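You operate a simulated robot arm through the tools that you are given. There is no shell and no other tool.

You are at the controls of a simulated robot arm. One attempt, no reset.

## Task
Top up the water tank to between MIN and MAX, then restart the pump unit.
Fine: red switch off before the tank cap comes off; pour from the seal water bottle, put it back, cap on before the restart. Set down upright: seal water bottle. Where these are worked on the way, their far stop is far enough and under half their travel is too little: red switch.

The check looks at the end state, three seconds after you hand in, the way a careful person would. Anything else that was tipped, shoved, dropped, spilled or broken makes it a failure. Lids that push on must go on centred and level and be pressed home; caps that screw on are set level and turned clockwise until they are tight.

## Robot
A 6-joint arm with a two-finger parallel gripper, fixed in place. Base frame: the origin is at the foot of the arm, x ahead of it, y to its left, z up. Readings come in m, degrees, newtons and seconds.
With the tool pointing down near the work surface it reaches from about 0.24 to 0.66 m from the base axis. Its first joint turns from -66.0 to 66.0 degrees. Payload 2.9 kg.
The TCP is the grasp point between the finger pads, 0.03 m short of the fingertips. In the tool frame z runs along the fingers and y along their closing line. Largest opening 0.11 m; finger width 0.02, thickness 0.01; the body of the gripper, 0.048 by 0.112 m, starts 0.055 m behind the TCP.
Orientation is that of the tool frame in the base frame, as [roll, pitch, yaw] about the fixed x, y, z axes, in that order (R = Rz(yaw) Ry(pitch) Rx(roll)). With the fingers straight down and closing along the base's y, the tool's x points along the base's -x, its y along +y and its z along -z.

## Interface
- The arm moves only by the tool apply_moves. Its argument "steps" is one flat list of numbers, 7 for each row, row after row: the shift along the tool's x, y, z in m, then the turn, a rotation vector about the tool's x, y, z in degrees, then the closure in counts, from 0 (fully open) to 255 (shut). In form: [tx, ty, tz, rx, ry, rz, gripper, tx, ty, tz, rx, ry, rz, gripper, ...]. A call has 1 to 20 rows; each row shifts and turns the commanded pose from where the row before left it, along the tool's axes as they then stand. Rows are played at 5 a second. More than 0.05 m and 8.6 degrees between two rows, or a gripper value outside its range, and nothing of the call is played. Where a pose cannot be reached the arm comes as near as it can. A force on the tool above 40 N (or 10 N above the force at the start of the call, whichever is more), or a blocked arm, ends the call early, and 0.2 s more pass. The fingers move at their own pace (about 0.108 m/s each) and stop on an object; they squeeze with about 33 N. The grip force told is the motor's: it shows also when the fingers shut on nothing. Time passes only in rows, and 0.2 s behind the last, so rows that do not move let the fingers close. It gives the time, the measured TCP pose, the force on the tool (base axes), the opening and the grip force at its end, in the units of the frame above (readings bear some noise), with the torque about the TCP (base axes, N m) and any sound that the robot's microphone picked up, and new pictures: "views" is both (left out), scene, wrist or none.
- Cameras (640 x 400 px; columns grow to the right, rows downward): "scene" is fixed at [0.0837, 0.4537, 1.3664]; the picture's right is [-0.57, -0.82, 0.00], its down [-0.59, 0.41, -0.69] and it looks along [0.57, -0.40, -0.72] (base axes); focal length 336 px, centre (320, 200). "wrist" rides on the gripper at [0.072, 0.017, -0.103] in the tool frame; the picture's right is [-0.23, 0.97, 0.00], its down [-0.76, -0.18, -0.62] and it looks along [-0.61, -0.14, 0.78] (tool axes); focal length 222 px, centre (320, 200). There is no depth. A picture from a camera that has moved, and an enlarged one, comes with that camera's place and axes in the base frame and with its lens.
- close_up(camera, box): a new picture of the part [left, top, right, bottom] of that camera's present view, enlarged. The clock stands still meanwhile.
- finish_job(): hands the job in; it is judged then, once.

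Places have to be worked out from the pictures, the camera data and where the tool is seen. Open the gripper and draw the arm clear of the work before you hand the job in, unless the task says otherwise.

The tools are called after "Call:" by a JSON object that holds its "method" and its "body". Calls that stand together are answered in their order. apply_moves: Moves the arm, as the interface text tells. Its arguments: {"type":"object","properties":{"steps":{"type":"array","items":{"type":"number"}},"views":{"type":"string","enum":["both","scene","wrist","none"]}},"required":["steps"]} The other tools are called the same way: close_up (camera, box) takes an enlarged picture of a part of a camera's view; finish_job () hands the job in.

At the start:

```text
clock: 0.0
tcp_pos: [0.3274, 0.2278, 1.0678]
ee_rot: [180.0, 0.0, 180.0]
wrist_force: [0.5, 0.3, 0.5]
ft_torque: [-0.01, -0.02, 0.01]
width: 0.11
gripper_force: 0.1
```

scene: 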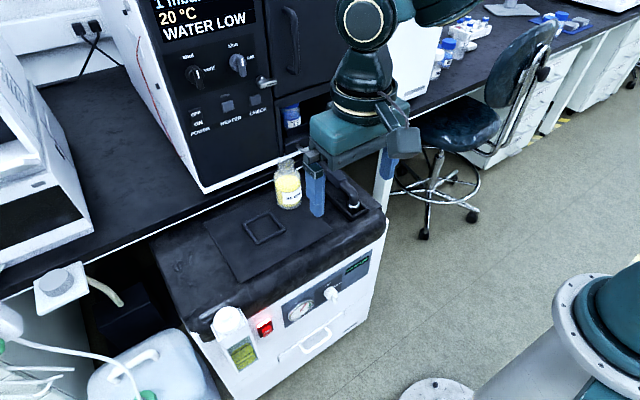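
wrist: 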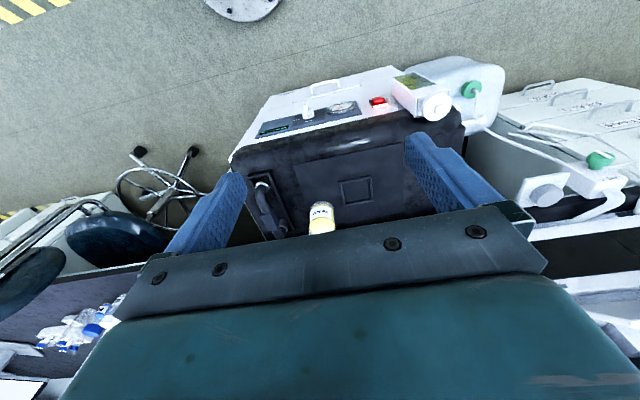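

I start by looking closely at the pump unit, the bottle, the tank and the red switch before moving anything.

Call:
{"method": "close_up", "body": {"camera": "scene", "box": [180, 270, 340, 370]}}

Call:
{"method": "close_up", "body": {"camera": "scene", "box": [220, 150, 380, 250]}}

Call:
{"method": "close_up", "body": {"camera": "scene", "box": [130, 0, 322, 120]}}

Call:
{"method": "close_up", "body": {"camera": "wrist", "box": [240, 60, 480, 210]}}

```text
4.00 times, centred on (260, 320) of scene
camera zoom: at [0.0837, 0.4537, 1.3664], right [-0.57, -0.82, 0.0], down [-0.59, 0.41, -0.69], along [0.57, -0.4, -0.72], focal length 1346 px, centre (560, -280)
```

zoom: 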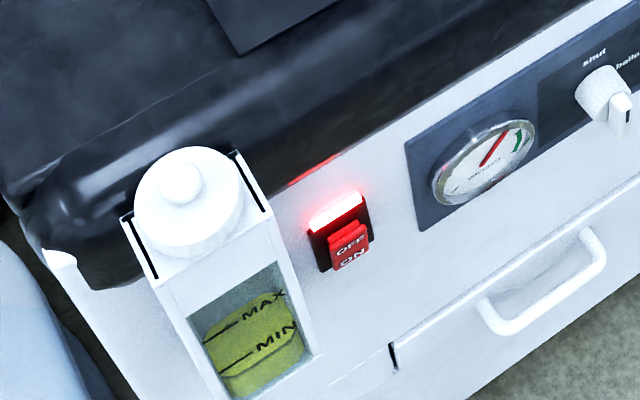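

```text
4.00 times, centred on (300, 200) of scene
camera zoom: at [0.0837, 0.4537, 1.3664], right [-0.57, -0.82, 0.0], down [-0.59, 0.41, -0.69], along [0.57, -0.4, -0.72], focal length 1346 px, centre (400, 200)
```

zoom: 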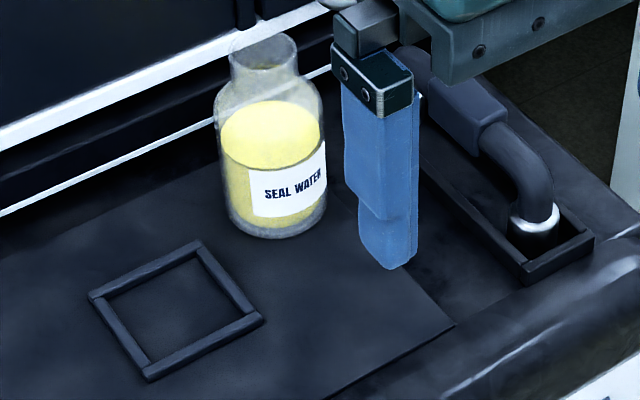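

```text
3.33 times, centred on (226, 60) of scene
camera zoom: at [0.0837, 0.4537, 1.3664], right [-0.57, -0.82, 0.0], down [-0.59, 0.41, -0.69], along [0.57, -0.4, -0.72], focal length 1122 px, centre (633, 667)
```

zoom: 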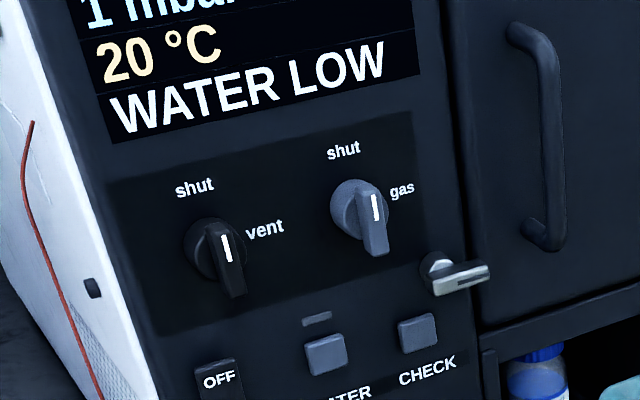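

```text
2.67 times, centred on (360, 135) of wrist
camera zoom: at [0.256, 0.2454, 1.1713], right [0.23, 0.97, 0.0], down [0.76, -0.18, 0.62], along [0.61, -0.14, -0.78], focal length 592 px, centre (213, 373)
```

zoom: 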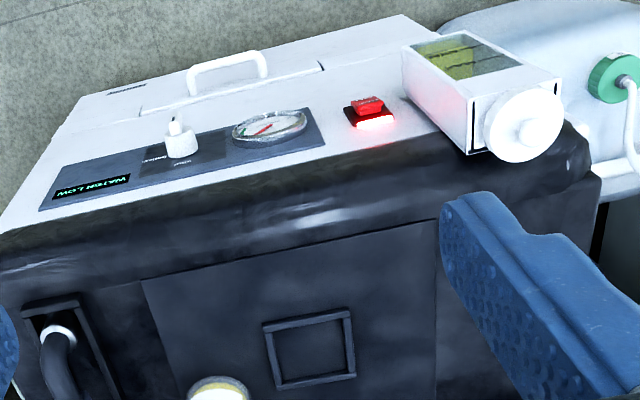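

The tank is the white box at the left end of the unit's front, with the lit red switch beside it. The bottle stands at roughly (0.67, 0.16) on a mat at z≈0.685. I'll zoom in further on the level window, the cap, the switch and the bottle.

Call:
{"method": "close_up", "body": {"camera": "scene", "box": [208, 300, 272, 375]}}

Call:
{"method": "close_up", "body": {"camera": "scene", "box": [252, 312, 284, 342]}}

Call:
{"method": "close_up", "body": {"camera": "scene", "box": [260, 150, 324, 220]}}

Call:
{"method": "close_up", "body": {"camera": "wrist", "box": [350, 50, 480, 150]}}

Call:
{"method": "close_up", "body": {"camera": "wrist", "box": [240, 60, 360, 140]}}

```text
5.33 times, centred on (240, 338) of scene
camera zoom: at [0.0837, 0.4537, 1.3664], right [-0.57, -0.82, 0.0], down [-0.59, 0.41, -0.69], along [0.57, -0.4, -0.72], focal length 1795 px, centre (747, -533)
```

zoom: 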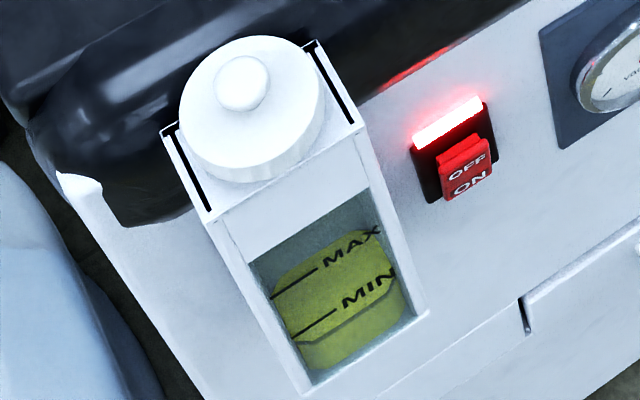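

```text
13.33 times, centred on (268, 327) of scene
camera zoom: at [0.0837, 0.4537, 1.3664], right [-0.57, -0.82, 0.0], down [-0.59, 0.41, -0.69], along [0.57, -0.4, -0.72], focal length 4487 px, centre (1013, -1493)
```

zoom: 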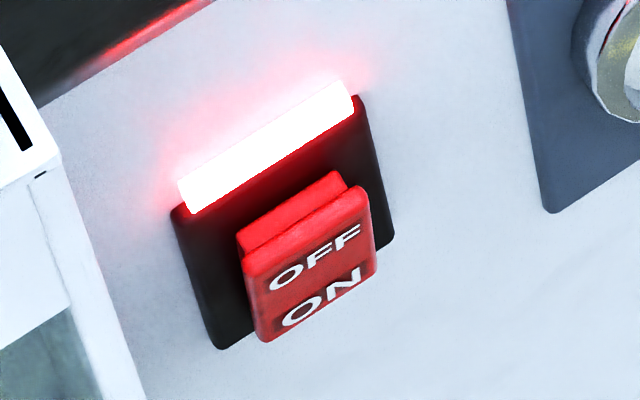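

```text
5.71 times, centred on (292, 185) of scene
camera zoom: at [0.0837, 0.4537, 1.3664], right [-0.57, -0.82, 0.0], down [-0.59, 0.41, -0.69], along [0.57, -0.4, -0.72], focal length 1923 px, centre (480, 286)
```

zoom: 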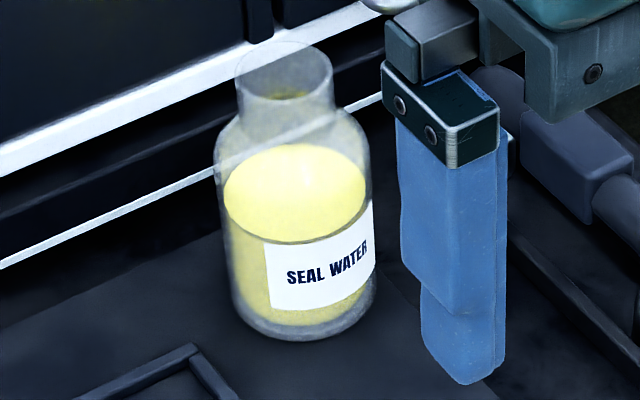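

```text
4.00 times, centred on (415, 100) of wrist
camera zoom: at [0.256, 0.2454, 1.1713], right [0.23, 0.97, 0.0], down [0.76, -0.18, 0.62], along [0.61, -0.14, -0.78], focal length 888 px, centre (-60, 600)
```

zoom: 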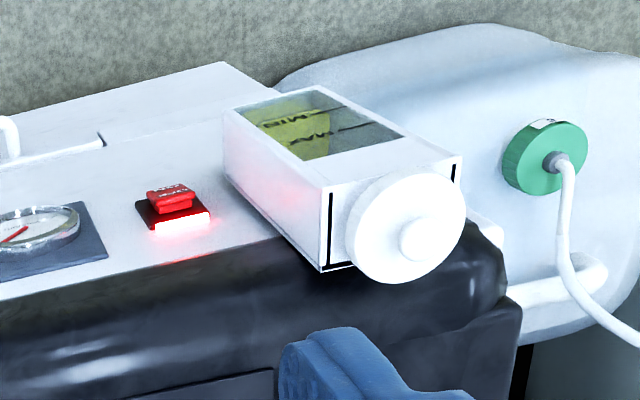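

```text
5.00 times, centred on (300, 100) of wrist
camera zoom: at [0.256, 0.2454, 1.1713], right [0.23, 0.97, 0.0], down [0.76, -0.18, 0.62], along [0.61, -0.14, -0.78], focal length 1111 px, centre (420, 700)
```

zoom: 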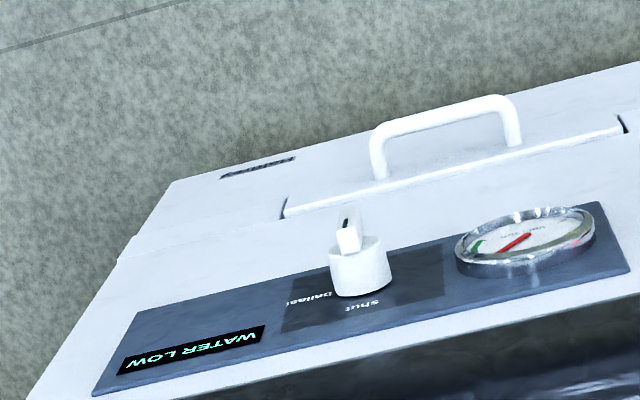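

The level sits just below MIN, the switch is lit (ON), and the bottle is open and about two thirds full. I'm bringing the wrist camera nearer to the front panel to place the switch and cap accurately.

Call:
{"method": "apply_moves", "body": {"steps": [0.006, 0.018, 0.044, 0, 0, 0, 0, 0.006, 0.018, 0.044, 0, 0, 0, 0, 0.006, 0.018, 0.044, 0, 0, 0, 0, 0.006, 0.018, 0.044, 0, 0, 0, 0, 0.006, 0.018, 0.044, 0, 0, 0, 0, 0, 0, 0, 0, 0, 0, 0]}}

```text
clock: 1.4
tcp_pos: [0.2971, 0.3181, 0.8475]
ee_rot: [180.0, -0.1, -180.0]
wrist_force: [-0.5, 0.6, -0.5]
ft_torque: [0.01, -0.02, -0.01]
width: 0.11
gripper_force: 0.1
camera wrist: at [0.2252, 0.3351, 0.9509], right [0.23, 0.97, 0.0], down [0.76, -0.18, 0.62], along [0.61, -0.14, -0.78], focal length 222 px, centre (320, 200)
```

scene: 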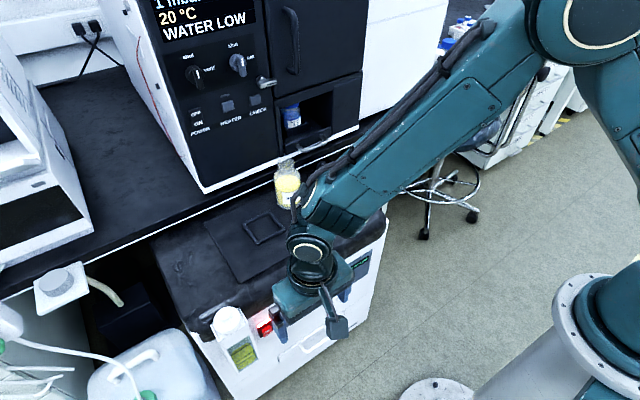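
wrist: 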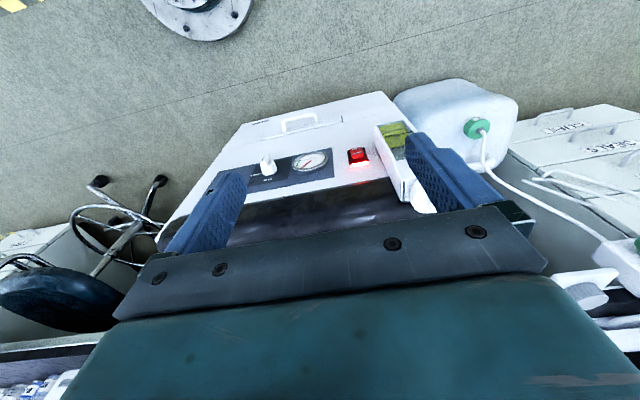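

The switch is now in the middle of the wrist view. I'm zooming in for detail and triangulation.

Call:
{"method": "close_up", "body": {"camera": "wrist", "box": [330, 130, 390, 180]}}

Call:
{"method": "close_up", "body": {"camera": "wrist", "box": [230, 80, 470, 230]}}

```text
8.00 times, centred on (360, 155) of wrist
camera zoom: at [0.2252, 0.3351, 0.9509], right [0.23, 0.97, 0.0], down [0.76, -0.18, 0.62], along [0.61, -0.14, -0.78], focal length 1777 px, centre (0, 560)
```

zoom: 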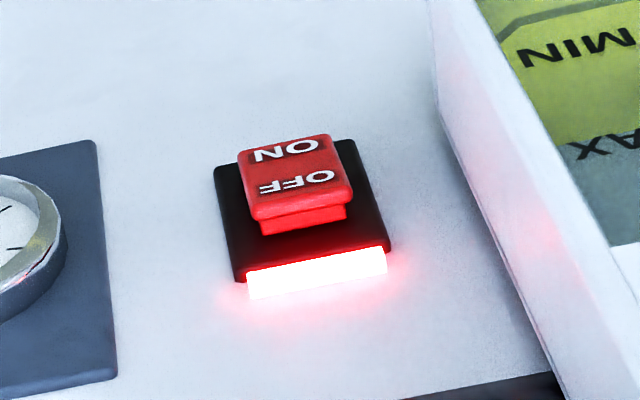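

```text
2.67 times, centred on (350, 155) of wrist
camera zoom: at [0.2252, 0.3351, 0.9509], right [0.23, 0.97, 0.0], down [0.76, -0.18, 0.62], along [0.61, -0.14, -0.78], focal length 592 px, centre (240, 320)
```

zoom: 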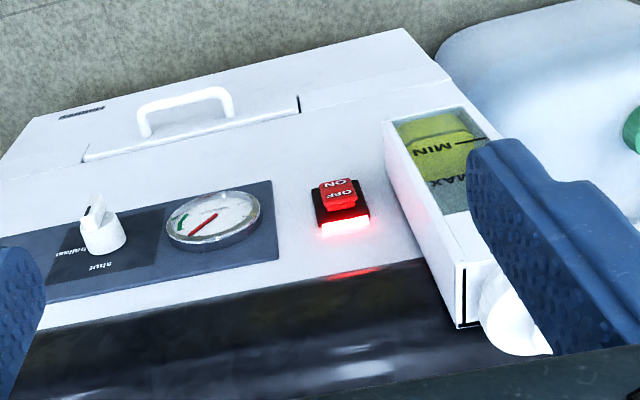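

Triangulation gives:
- **Front panel:** vertical, facing -x at x≈0.465.
- **Switch:** a rocker at y≈0.362, z 0.494–0.537. Its top (OFF) end stands proud and its ON end is pressed in.
- **Tank:** top at z≈0.707, centred near y≈0.438. MIN is at z≈0.574 and MAX at z≈0.618.

I'll close the fingers, tilt the tool 45° forward and go to a point in front of the OFF end.

Call:
{"method": "apply_moves", "body": {"steps": [0, 0, 0, 0, -7.5, 0, 255, 0, 0, 0, 0, -7.5, 0, 255, 0, 0, 0, 0, -7.5, 0, 255, 0, 0, 0, 0, -7.5, 0, 255, 0, 0, 0, 0, -7.5, 0, 255, 0, 0, 0, 0, -7.5, 0, 255, 0.0208, 0.0063, 0.0396, 0, 0, 0, 255, 0.0208, 0.0063, 0.0396, 0, 0, 0, 255, 0.0208, 0.0063, 0.0396, 0, 0, 0, 255, 0.0208, 0.0063, 0.0396, 0, 0, 0, 255, 0.0208, 0.0063, 0.0396, 0, 0, 0, 255, 0.0208, 0.0063, 0.0396, 0, 0, 0, 255, 0.0208, 0.0063, 0.0396, 0, 0, 0, 255, 0, 0, 0, 0, 0, 0, 255]}}

```text
clock: 4.2
tcp_pos: [0.4268, 0.3436, 0.5654]
ee_rot: [-179.4, 46.0, -179.8]
wrist_force: [-19.6, -7.2, 21.3]
ft_torque: [0.08, -0.12, 0.02]
width: 0.0003
gripper_force: 32.8
out of reach, approached as far as the arm can: row 5, 6
stopped in row 14: the force on the tool passed its limit at 61 N (the readings are from after the stop); the commanded pose is now the measured one
camera wrist: at [0.3035, 0.3605, 0.5837], right [0.16, 0.97, 0.16], down [0.08, -0.17, 0.98], along [0.98, -0.15, -0.1], focal length 222 px, centre (320, 200)
```

scene: 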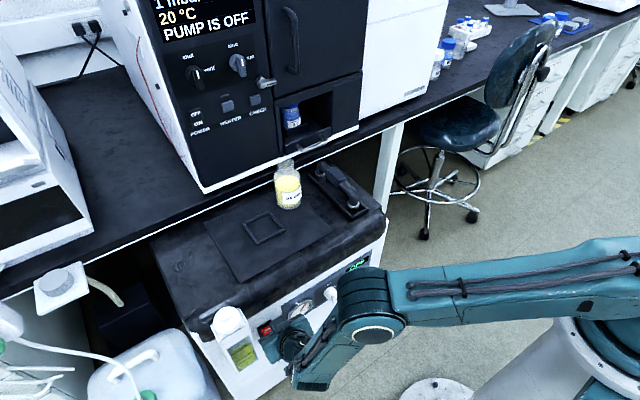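
wrist: 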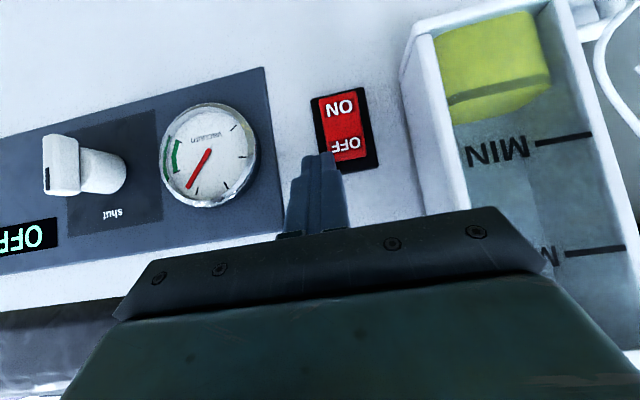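

The press landed earlier than planned because two rows were out of reach, but it worked: the display reads PUMP IS OFF and the switch light is out. I'm backing straight off the panel and checking that nothing was disturbed.

Call:
{"method": "apply_moves", "body": {"steps": [0.0208, 0, -0.0215, 0, 0, 0, 255, 0.0208, 0, -0.0215, 0, 0, 0, 255, 0.0208, 0, -0.0215, 0, 0, 0, 255, 0, 0, 0, 0, 0, 0, 255]}}

```text
clock: 5.2
tcp_pos: [0.3588, 0.3393, 0.5616]
ee_rot: [-179.7, 45.9, -180.0]
wrist_force: [0.5, 0.9, -0.2]
ft_torque: [-0.03, 0.01, 0.01]
width: 0.0
gripper_force: 32.4
out of reach, approached as far as the arm can: row 3
camera wrist: at [0.2349, 0.3563, 0.5812], right [0.16, 0.97, 0.16], down [0.08, -0.17, 0.98], along [0.98, -0.14, -0.11], focal length 222 px, centre (320, 200)
```

scene: 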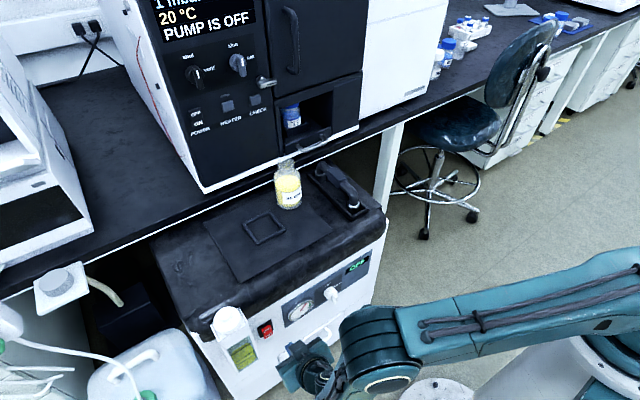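
wrist: 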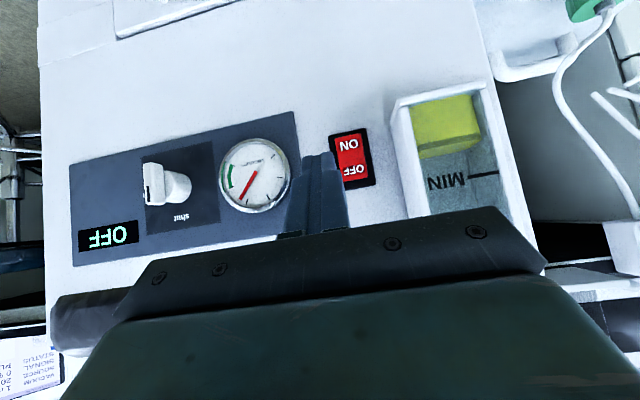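

Everything looks undisturbed and the rocker is in OFF. Next I bring the tool back to vertical and raise it clear.

Call:
{"method": "apply_moves", "body": {"steps": [0, 0, 0, 0, 7.65, 0, 255, 0, 0, 0, 0, 7.65, 0, 255, 0, 0, 0, 0, 7.65, 0, 255, 0.0092, 0, -0.0039, 0, 7.65, 0, 255, 0.0098, 0, -0.003, 0, 7.65, 0, 255, 0.01, 0, -0.001, 0, 7.65, 0, 255, 0, 0, -0.045, 0, 0, 0, 255, 0, 0, -0.045, 0, 0, 0, 200, 0, 0, -0.045, 0, 0, 0, 100, 0, 0, -0.045, 0, 0, 0, 0, 0, 0, -0.045, 0, 0, 0, 0, 0, 0, -0.045, 0, 0, 0, 0, 0, 0, -0.035, 0, 0, 0, 0, 0, 0, 0, 0, 0, 0, 0]}}

```text
clock: 8.2
tcp_pos: [0.3278, 0.3395, 0.8682]
ee_rot: [-179.6, 0.1, 179.9]
wrist_force: [-0.3, 0.5, -1.2]
ft_torque: [0.01, -0.02, -0.03]
width: 0.1102
gripper_force: 0.2
camera wrist: at [0.2561, 0.3571, 0.9711], right [0.23, 0.97, 0.0], down [0.76, -0.18, 0.62], along [0.61, -0.15, -0.78], focal length 222 px, centre (320, 200)
```

scene: 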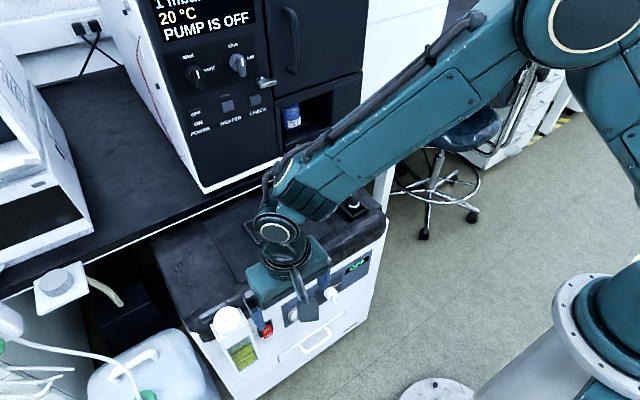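
wrist: 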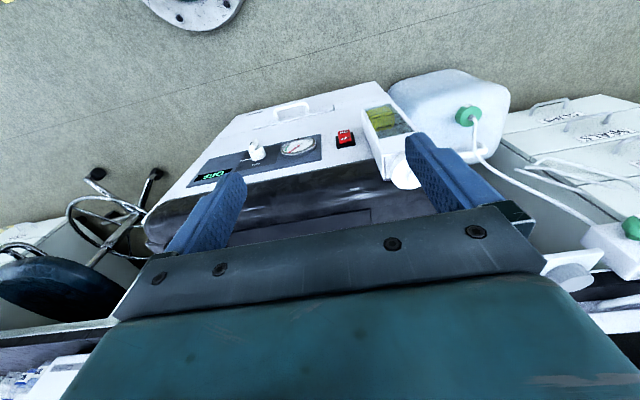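

Switch confirmed OFF. I move above the tank cap, fingers open, to inspect it from the wrist.

Call:
{"method": "apply_moves", "body": {"steps": [-0.0255, 0.0246, 0.01, 0, 0, 0, 0, -0.0255, 0.0246, 0.01, 0, 0, 0, 0, -0.0255, 0.0246, 0.01, 0, 0, 0, 0, -0.0255, 0.0246, 0.018, 0, 0, 0, 0, 0, 0, 0, 0, 0, 0, 0]}}

Call:
{"method": "close_up", "body": {"camera": "wrist", "box": [240, 90, 400, 190]}}

Call:
{"method": "close_up", "body": {"camera": "scene", "box": [200, 270, 280, 320]}}

```text
clock: 9.4
tcp_pos: [0.4299, 0.4369, 0.8193]
ee_rot: [-179.8, 0.1, 179.8]
wrist_force: [-0.3, -0.1, -0.5]
ft_torque: [0.0, -0.01, 0.0]
width: 0.11
gripper_force: 0.1
camera wrist: at [0.3583, 0.4553, 0.923], right [0.23, 0.97, 0.0], down [0.76, -0.18, 0.62], along [0.61, -0.15, -0.78], focal length 222 px, centre (320, 200)
```

scene: 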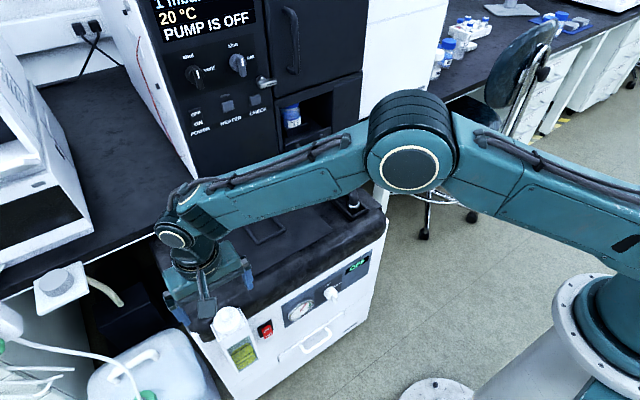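
wrist: 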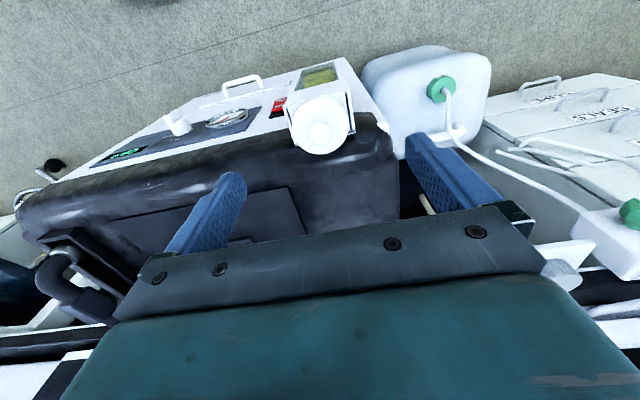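

```text
4.00 times, centred on (320, 140) of wrist
camera zoom: at [0.3583, 0.4553, 0.923], right [0.23, 0.97, 0.0], down [0.76, -0.18, 0.62], along [0.61, -0.15, -0.78], focal length 888 px, centre (320, 440)
```

zoom: 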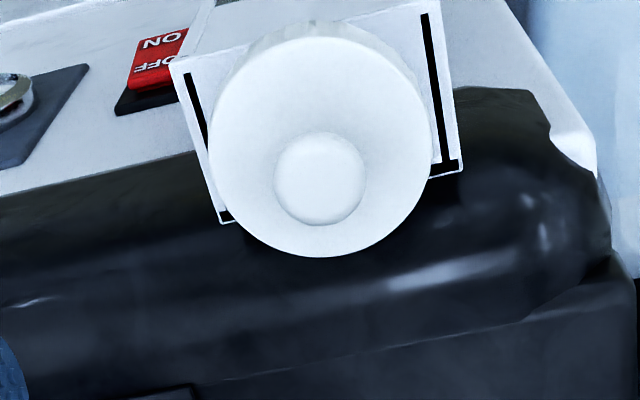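

```text
8.00 times, centred on (240, 295) of scene
camera zoom: at [0.0837, 0.4537, 1.3664], right [-0.57, -0.82, 0.0], down [-0.59, 0.41, -0.69], along [0.57, -0.4, -0.72], focal length 2692 px, centre (960, -560)
```

zoom: 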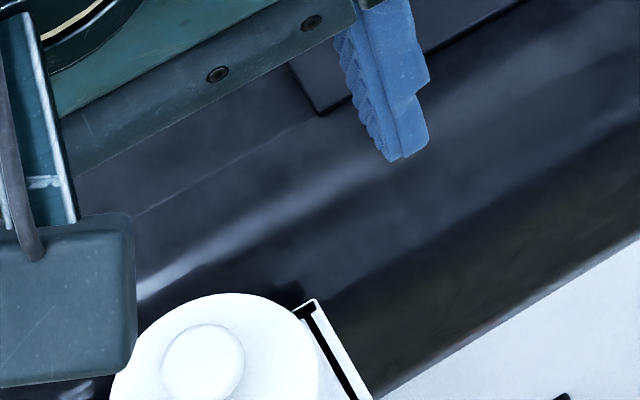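

The cap is a disc about 0.05 m across with a domed knob, centred near (0.431, 0.438), knob top z≈0.737. I'm zooming in on its side for ribs, which would tell me whether it screws or pushes on.

Call:
{"method": "close_up", "body": {"camera": "scene", "box": [208, 302, 248, 338]}}

Call:
{"method": "close_up", "body": {"camera": "wrist", "box": [280, 85, 360, 165]}}

Call:
{"method": "close_up", "body": {"camera": "scene", "box": [225, 335, 265, 375]}}

```text
11.11 times, centred on (228, 320) of scene
camera zoom: at [0.0837, 0.4537, 1.3664], right [-0.57, -0.82, 0.0], down [-0.59, 0.41, -0.69], along [0.57, -0.4, -0.72], focal length 3739 px, centre (1342, -1133)
```

zoom: 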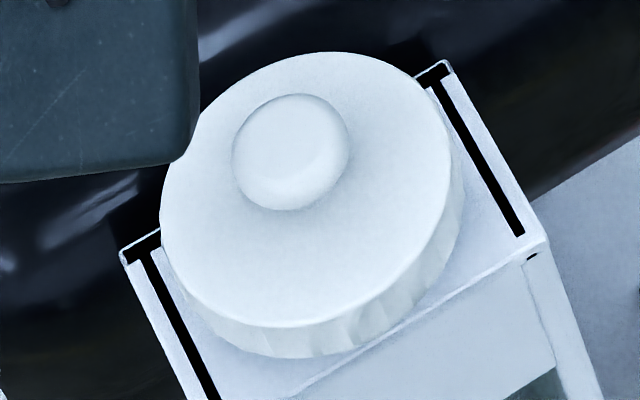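

```text
5.00 times, centred on (320, 125) of wrist
camera zoom: at [0.3583, 0.4553, 0.923], right [0.23, 0.97, 0.0], down [0.76, -0.18, 0.62], along [0.61, -0.15, -0.78], focal length 1111 px, centre (320, 575)
```

zoom: 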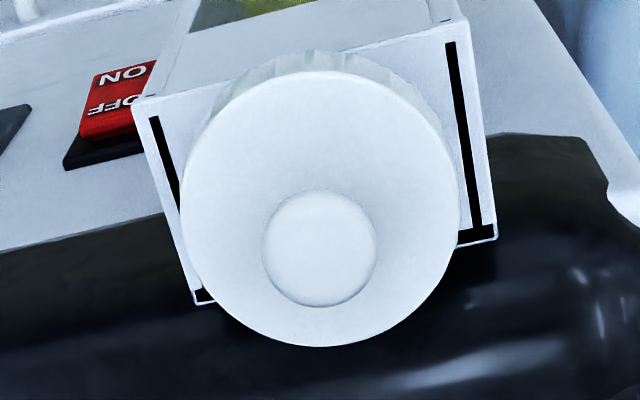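

```text
10.00 times, centred on (245, 355) of scene
camera zoom: at [0.0837, 0.4537, 1.3664], right [-0.57, -0.82, 0.0], down [-0.59, 0.41, -0.69], along [0.57, -0.4, -0.72], focal length 3365 px, centre (1070, -1350)
```

zoom: 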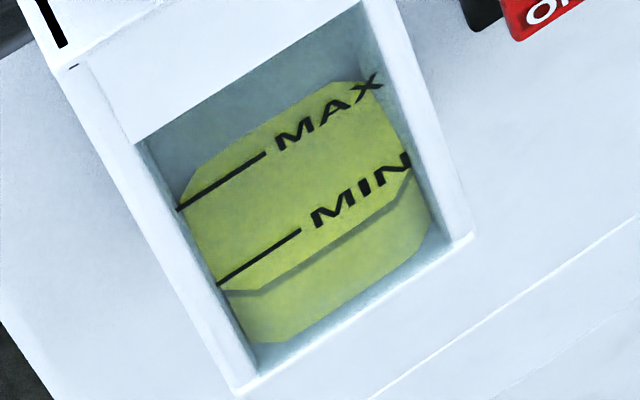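

The side is fluted, so I treat it as a screw cap. It's centred at about (0.432, 0.438), with its rim at z≈0.708–0.720. I'm pre-rotating clockwise 45° so I have stroke for unscrewing, and descending partway to check alignment.

Call:
{"method": "apply_moves", "body": {"steps": [-0.0019, 0.001, 0, 0, 0, 7.5, 0, 0, 0, 0, 0, 0, 7.5, 0, 0, 0, 0, 0, 0, 7.5, 0, 0, 0, 0, 0, 0, 7.5, 0, 0, 0, 0, 0, 0, 7.5, 0, 0, 0, 0, 0, 0, 7.5, 0, 0, 0, 0.02, 0, 0, 0, 0, 0, 0, 0.02, 0, 0, 0, 0, 0, 0, 0.015, 0, 0, 0, 0, 0, 0, 0, 0, 0, 0, 0]}}

Call:
{"method": "close_up", "body": {"camera": "wrist", "box": [200, 90, 440, 240]}}

Call:
{"method": "close_up", "body": {"camera": "scene", "box": [190, 280, 270, 330]}}

```text
clock: 11.6
tcp_pos: [0.4325, 0.4395, 0.7643]
ee_rot: [-179.9, 0.2, 134.8]
wrist_force: [-0.4, 0.0, -0.9]
ft_torque: [-0.02, -0.01, -0.03]
width: 0.1102
gripper_force: 0.0
camera wrist: at [0.3937, 0.5025, 0.8675], right [0.85, 0.53, 0.0], down [0.41, -0.66, 0.63], along [0.33, -0.53, -0.78], focal length 222 px, centre (320, 200)
```

scene: 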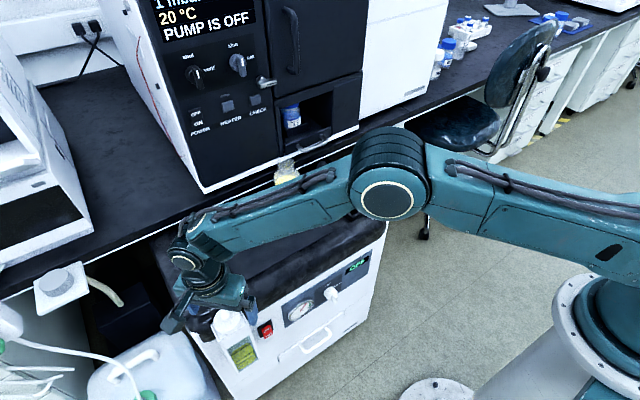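
wrist: 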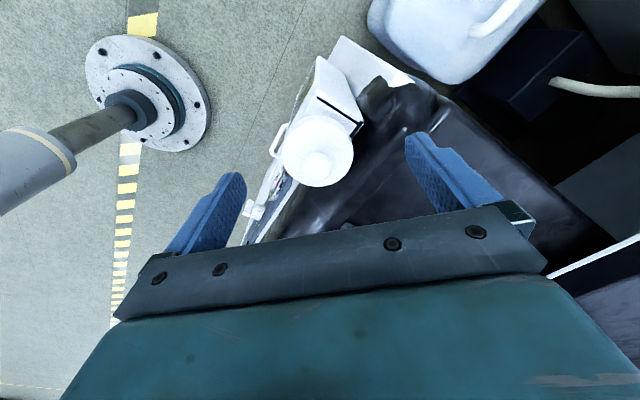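

```text
2.67 times, centred on (320, 165) of wrist
camera zoom: at [0.3937, 0.5025, 0.8675], right [0.85, 0.53, 0.0], down [0.41, -0.66, 0.63], along [0.33, -0.53, -0.78], focal length 592 px, centre (320, 293)
```

zoom: 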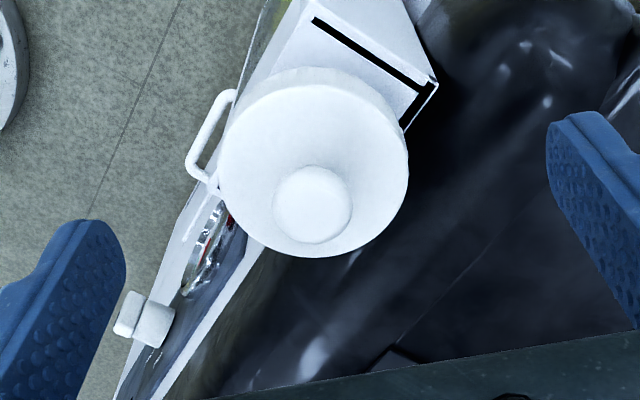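

```text
8.00 times, centred on (230, 305) of scene
camera zoom: at [0.0837, 0.4537, 1.3664], right [-0.57, -0.82, 0.0], down [-0.59, 0.41, -0.69], along [0.57, -0.4, -0.72], focal length 2692 px, centre (1040, -640)
```

zoom: 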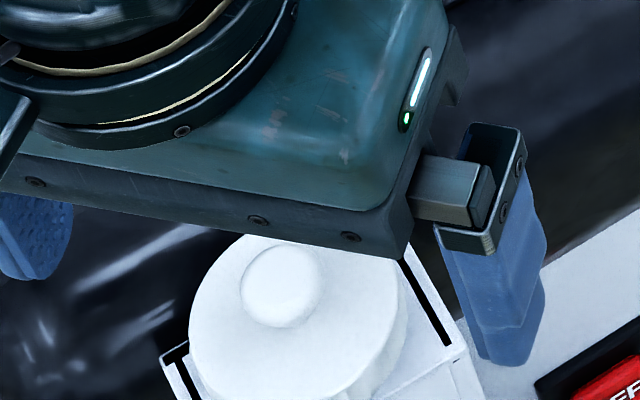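

The cap sits about 2 mm off the finger centreline, so I correct for that, descend until the tips reach the cap rim, and close.

Call:
{"method": "apply_moves", "body": {"steps": [-0.001, -0.0019, 0.008, 0, 0, 0, 0, 0, 0, 0.008, 0, 0, 0, 0, 0, 0, 0.0075, 0, 0, 0, 0, 0, 0, 0, 0, 0, 0, 160, 0, 0, 0, 0, 0, 0, 200, 0, 0, 0, 0, 0, 0, 255, 0, 0, 0, 0, 0, 0, 255]}}

Call:
{"method": "close_up", "body": {"camera": "wrist", "box": [200, 90, 440, 240]}}

Call:
{"method": "close_up", "body": {"camera": "scene", "box": [190, 290, 270, 340]}}

```text
clock: 13.2
tcp_pos: [0.432, 0.438, 0.7416]
ee_rot: [-179.9, 0.2, 134.8]
wrist_force: [0.2, 0.8, 0.4]
ft_torque: [0.0, 0.03, -0.01]
width: 0.0496
gripper_force: 32.3
heard: snap
camera wrist: at [0.3929, 0.5008, 0.844], right [0.85, 0.53, 0.0], down [0.41, -0.66, 0.63], along [0.33, -0.53, -0.78], focal length 222 px, centre (320, 200)
```

scene: 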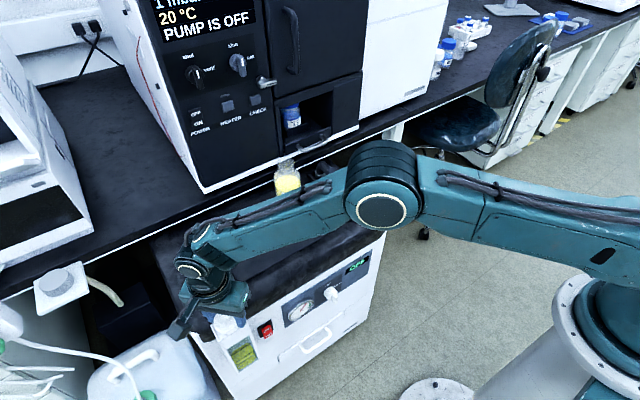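
wrist: 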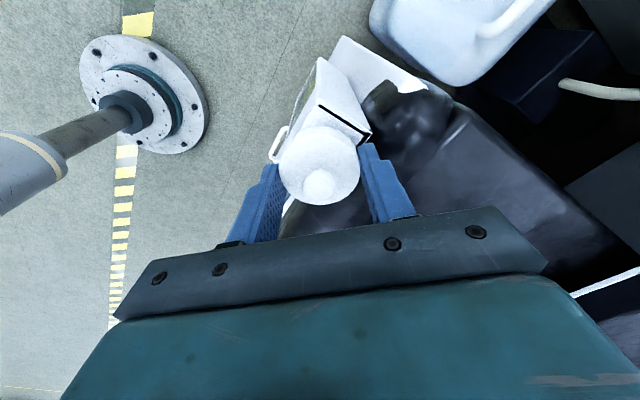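

```text
2.67 times, centred on (320, 165) of wrist
camera zoom: at [0.3929, 0.5008, 0.844], right [0.85, 0.53, 0.0], down [0.41, -0.66, 0.63], along [0.33, -0.53, -0.78], focal length 592 px, centre (320, 293)
```

zoom: 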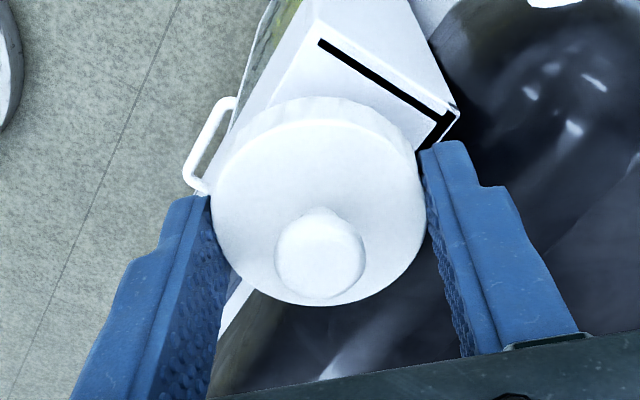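

```text
8.00 times, centred on (230, 315) of scene
camera zoom: at [0.0837, 0.4537, 1.3664], right [-0.57, -0.82, 0.0], down [-0.59, 0.41, -0.69], along [0.57, -0.4, -0.72], focal length 2692 px, centre (1040, -720)
```

zoom: 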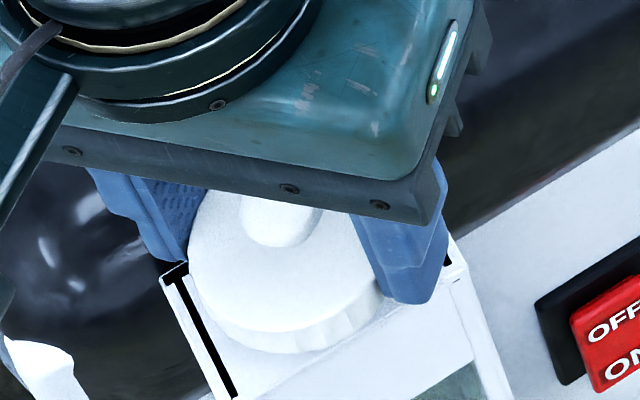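

The cap is gripped (opening 0.0496 m) and the force is near zero, though a snap was heard. I'll make a small anticlockwise turn and read the torque to learn whether it is threaded.

Call:
{"method": "apply_moves", "body": {"steps": [0, 0, 0, 0, 0, -5, 255, 0, 0, 0, 0, 0, -5, 255, 0, 0, 0, 0, 0, -5, 255]}}

Call:
{"method": "close_up", "body": {"camera": "scene", "box": [190, 290, 270, 340]}}

```text
clock: 14.0
tcp_pos: [0.4315, 0.4361, 0.7405]
ee_rot: [-179.8, 0.1, 149.9]
wrist_force: [-0.2, -0.3, 0.5]
ft_torque: [-0.01, -0.01, 0.0]
width: 0.0495
gripper_force: 32.9
camera wrist: at [0.3778, 0.488, 0.8441], right [0.68, 0.73, 0.0], down [0.57, -0.53, 0.63], along [0.46, -0.43, -0.78], focal length 222 px, centre (320, 200)
```

scene: 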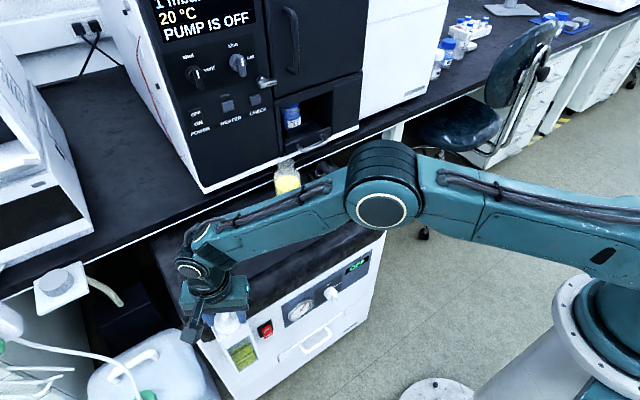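
wrist: 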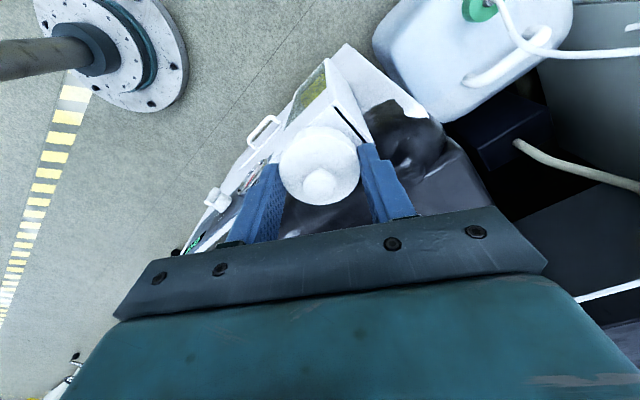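

```text
8.00 times, centred on (230, 315) of scene
camera zoom: at [0.0837, 0.4537, 1.3664], right [-0.57, -0.82, 0.0], down [-0.59, 0.41, -0.69], along [0.57, -0.4, -0.72], focal length 2692 px, centre (1040, -720)
```

zoom: 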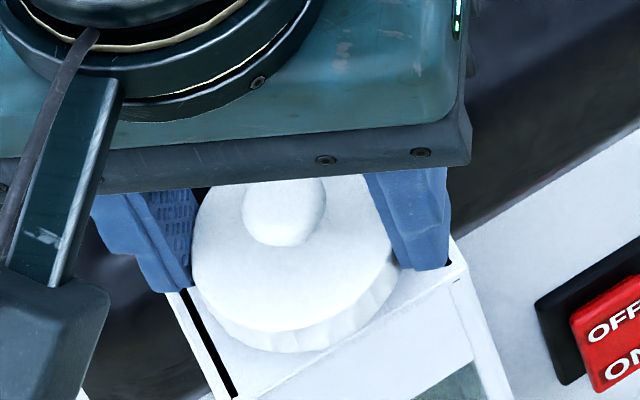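

Turning met no torque at all. I'll lift 4 mm gently and read the force to tell a loose push-on lid from a thread.

Call:
{"method": "apply_moves", "body": {"steps": [0, 0, -0.002, 0, 0, 0, 255, 0, 0, -0.002, 0, 0, 0, 255, 0, 0, 0, 0, 0, 0, 255], "views": "wrist"}}

Call:
{"method": "close_up", "body": {"camera": "scene", "box": [190, 290, 270, 340]}}

```text
clock: 14.8
tcp_pos: [0.4309, 0.4371, 0.7452]
ee_rot: [-179.7, 0.2, 149.8]
wrist_force: [-0.2, -0.5, -1.4]
ft_torque: [-0.04, 0.03, -0.03]
width: 0.0495
gripper_force: 33.1
camera wrist: at [0.3781, 0.4884, 0.8477], right [0.69, 0.73, 0.0], down [0.57, -0.53, 0.63], along [0.45, -0.43, -0.78], focal length 222 px, centre (320, 200)
```

wrist: 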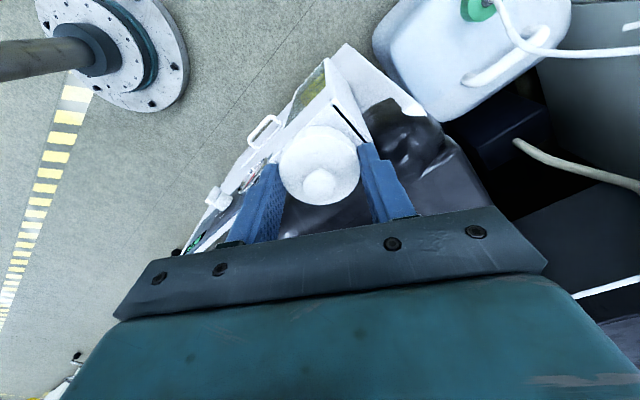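

```text
8.00 times, centred on (230, 315) of scene
camera zoom: at [0.0837, 0.4537, 1.3664], right [-0.57, -0.82, 0.0], down [-0.59, 0.41, -0.69], along [0.57, -0.4, -0.72], focal length 2692 px, centre (1040, -720)
```

zoom: 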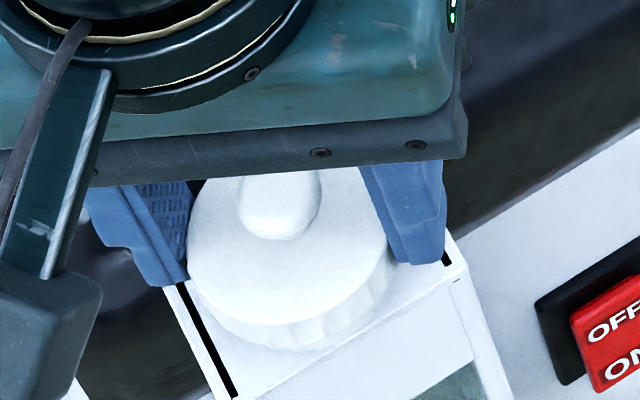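

The cap lifts freely with no force, so it's a snap-on lid that released. I lift it straight up and carry it over to a clear spot on the mat near (0.548, 0.30), staying high for now.

Call:
{"method": "apply_moves", "body": {"steps": [0, 0, -0.02, 0, 0, 0, 255, 0, 0, -0.03, 0, 0, 0, 255, 0, 0, -0.03, 0, 0, 0, 255, -0.0425, -0.0149, 0, 0, 0, 0, 255, -0.0425, -0.0149, 0, 0, 0, 0, 255, -0.0425, -0.0149, 0, 0, 0, 0, 255, -0.0425, -0.0149, 0, 0, 0, 0, 255, 0, 0, 0, 0, 0, 0, 255]}}

Call:
{"method": "close_up", "body": {"camera": "scene", "box": [200, 295, 264, 335]}}

Call:
{"method": "close_up", "body": {"camera": "scene", "box": [220, 180, 300, 250]}}

Call:
{"method": "close_up", "body": {"camera": "wrist", "box": [200, 60, 440, 220]}}

```text
clock: 16.6
tcp_pos: [0.5501, 0.2982, 0.8281]
ee_rot: [-179.9, 0.2, 149.8]
wrist_force: [0.2, -0.2, -1.6]
ft_torque: [0.02, 0.0, -0.01]
width: 0.0494
gripper_force: 32.3
camera wrist: at [0.4962, 0.3498, 0.9312], right [0.69, 0.73, 0.0], down [0.57, -0.53, 0.63], along [0.45, -0.43, -0.78], focal length 222 px, centre (320, 200)
```

scene: 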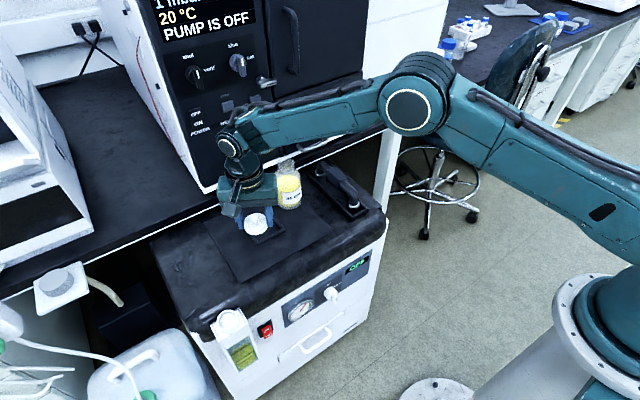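
wrist: 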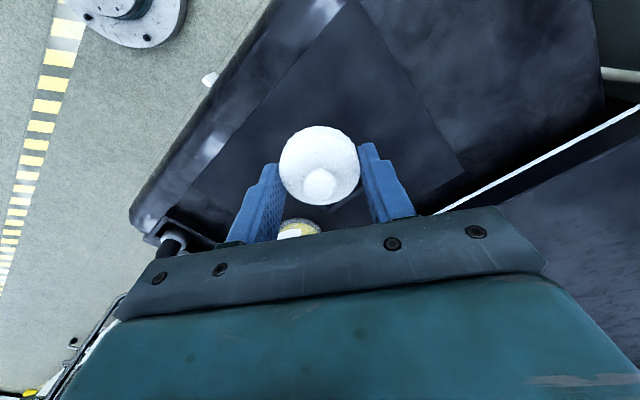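

```text
10.00 times, centred on (232, 315) of scene
camera zoom: at [0.0838, 0.4537, 1.3664], right [-0.57, -0.82, 0.0], down [-0.59, 0.41, -0.69], along [0.57, -0.4, -0.72], focal length 3365 px, centre (1200, -950)
```

zoom: 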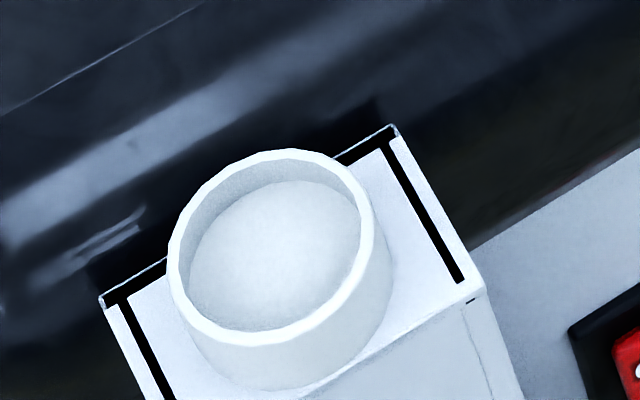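

```text
5.71 times, centred on (260, 215) of scene
camera zoom: at [0.0838, 0.4537, 1.3664], right [-0.57, -0.82, 0.0], down [-0.59, 0.41, -0.69], along [0.57, -0.4, -0.72], focal length 1923 px, centre (663, 114)
```

zoom: 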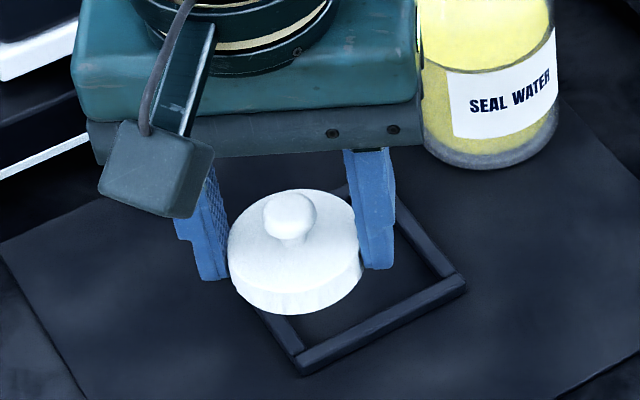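

```text
2.50 times, centred on (320, 140) of wrist
camera zoom: at [0.4962, 0.3498, 0.9312], right [0.69, 0.73, 0.0], down [0.57, -0.53, 0.63], along [0.45, -0.43, -0.78], focal length 555 px, centre (320, 350)
```

zoom: 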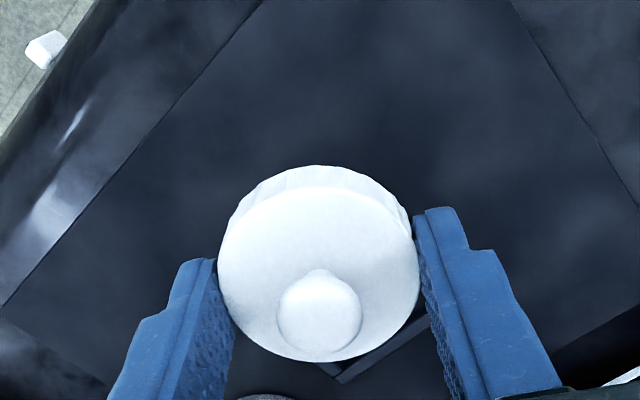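

The tank's opening shows as a plain smooth collar (inner ⌀≈0.034, centre ≈(0.431, 0.438), rim z≈0.719), so the lid is definitely push-on. Now I lower the cap towards the mat.

Call:
{"method": "apply_moves", "body": {"steps": [0, 0, 0.03, 0, 0, 0, 255, 0, 0, 0.03, 0, 0, 0, 255, 0, 0, 0.025, 0, 0, 0, 255, 0, 0, 0.015, 0, 0, 0, 255, 0, 0, 0, 0, 0, 0, 255], "views": "wrist"}}

Call:
{"method": "close_up", "body": {"camera": "scene", "box": [220, 210, 300, 260]}}

```text
clock: 17.8
tcp_pos: [0.5525, 0.3017, 0.7326]
ee_rot: [179.7, 0.5, 149.8]
wrist_force: [-0.2, 0.7, 3.4]
ft_torque: [0.02, -0.07, -0.01]
width: 0.0496
gripper_force: 33.3
stopped in row 5: the force on the tool passed its limit at 43 N (the readings are from after the stop); the commanded pose is now the measured one
camera wrist: at [0.4975, 0.3521, 0.8361], right [0.69, 0.73, 0.01], down [0.56, -0.54, 0.63], along [0.46, -0.43, -0.78], focal length 222 px, centre (320, 200)
```

wrist: 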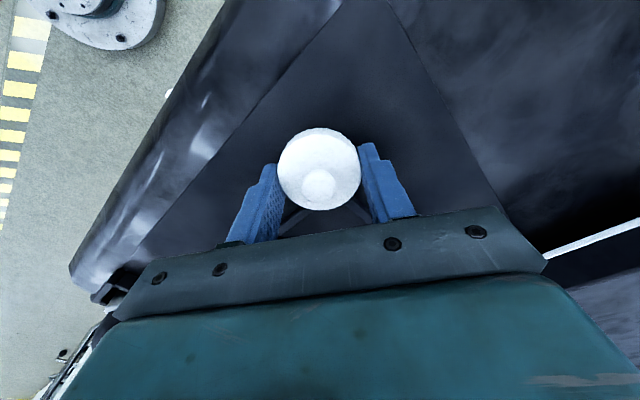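

```text
8.00 times, centred on (260, 235) of scene
camera zoom: at [0.0837, 0.4537, 1.3664], right [-0.57, -0.82, 0.0], down [-0.59, 0.41, -0.69], along [0.57, -0.4, -0.72], focal length 2692 px, centre (800, -80)
```

zoom: 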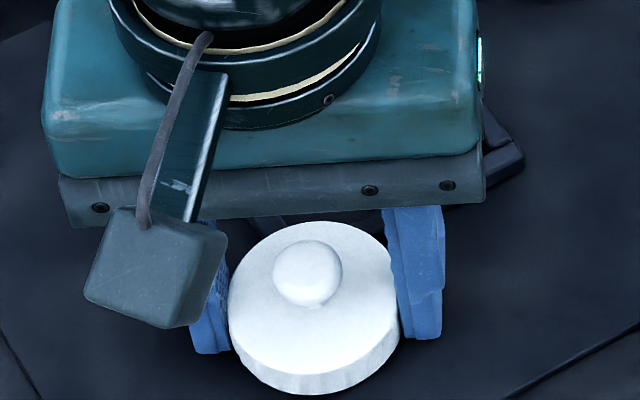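

The cap bottomed out on the mat earlier than I expected, probably on a plug beneath it, at a force that has since relaxed to about 3 N. I open the fingers gently and check how it rests.

Call:
{"method": "apply_moves", "body": {"steps": [0, 0, 0, 0, 0, 0, 130, 0, 0, 0, 0, 0, 0, 100, 0, 0, 0, 0, 0, 0, 60, 0, 0, 0, 0, 0, 0, 0, 0, 0, 0, 0, 0, 0, 0], "views": "wrist"}}

Call:
{"method": "close_up", "body": {"camera": "scene", "box": [220, 210, 300, 260]}}

Call:
{"method": "close_up", "body": {"camera": "wrist", "box": [240, 100, 400, 220]}}

```text
clock: 18.9
tcp_pos: [0.5506, 0.3008, 0.733]
ee_rot: [179.7, 0.5, 150.0]
wrist_force: [1.8, 5.9, 8.6]
ft_torque: [-0.24, 0.29, -0.16]
width: 0.1073
gripper_force: 0.1
camera wrist: at [0.4973, 0.3523, 0.8362], right [0.69, 0.73, 0.01], down [0.56, -0.54, 0.63], along [0.46, -0.43, -0.78], focal length 222 px, centre (320, 200)
```

wrist: 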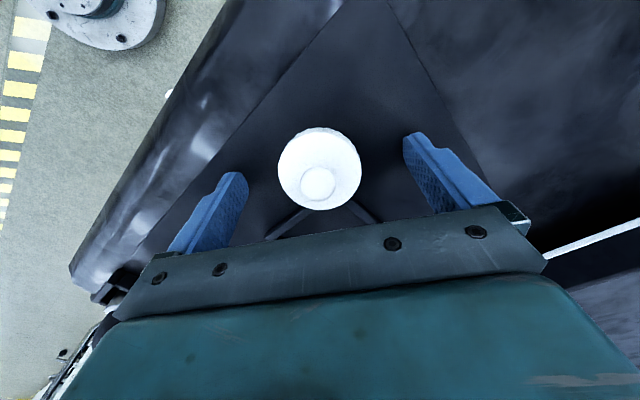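

```text
8.00 times, centred on (260, 235) of scene
camera zoom: at [0.0836, 0.4537, 1.3664], right [-0.57, -0.82, 0.0], down [-0.59, 0.41, -0.69], along [0.57, -0.4, -0.72], focal length 2692 px, centre (800, -80)
```

zoom: 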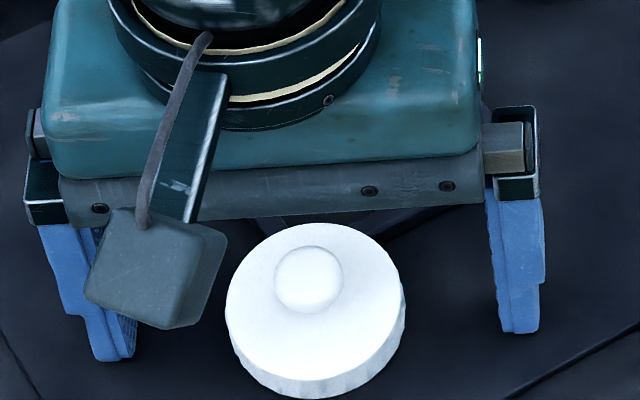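

```text
3.33 times, centred on (320, 160) of wrist
camera zoom: at [0.4973, 0.3523, 0.8362], right [0.69, 0.73, 0.01], down [0.56, -0.54, 0.63], along [0.46, -0.43, -0.78], focal length 740 px, centre (320, 333)
```

zoom: 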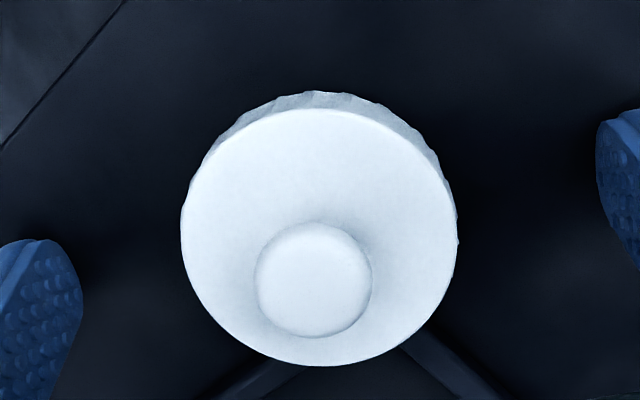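

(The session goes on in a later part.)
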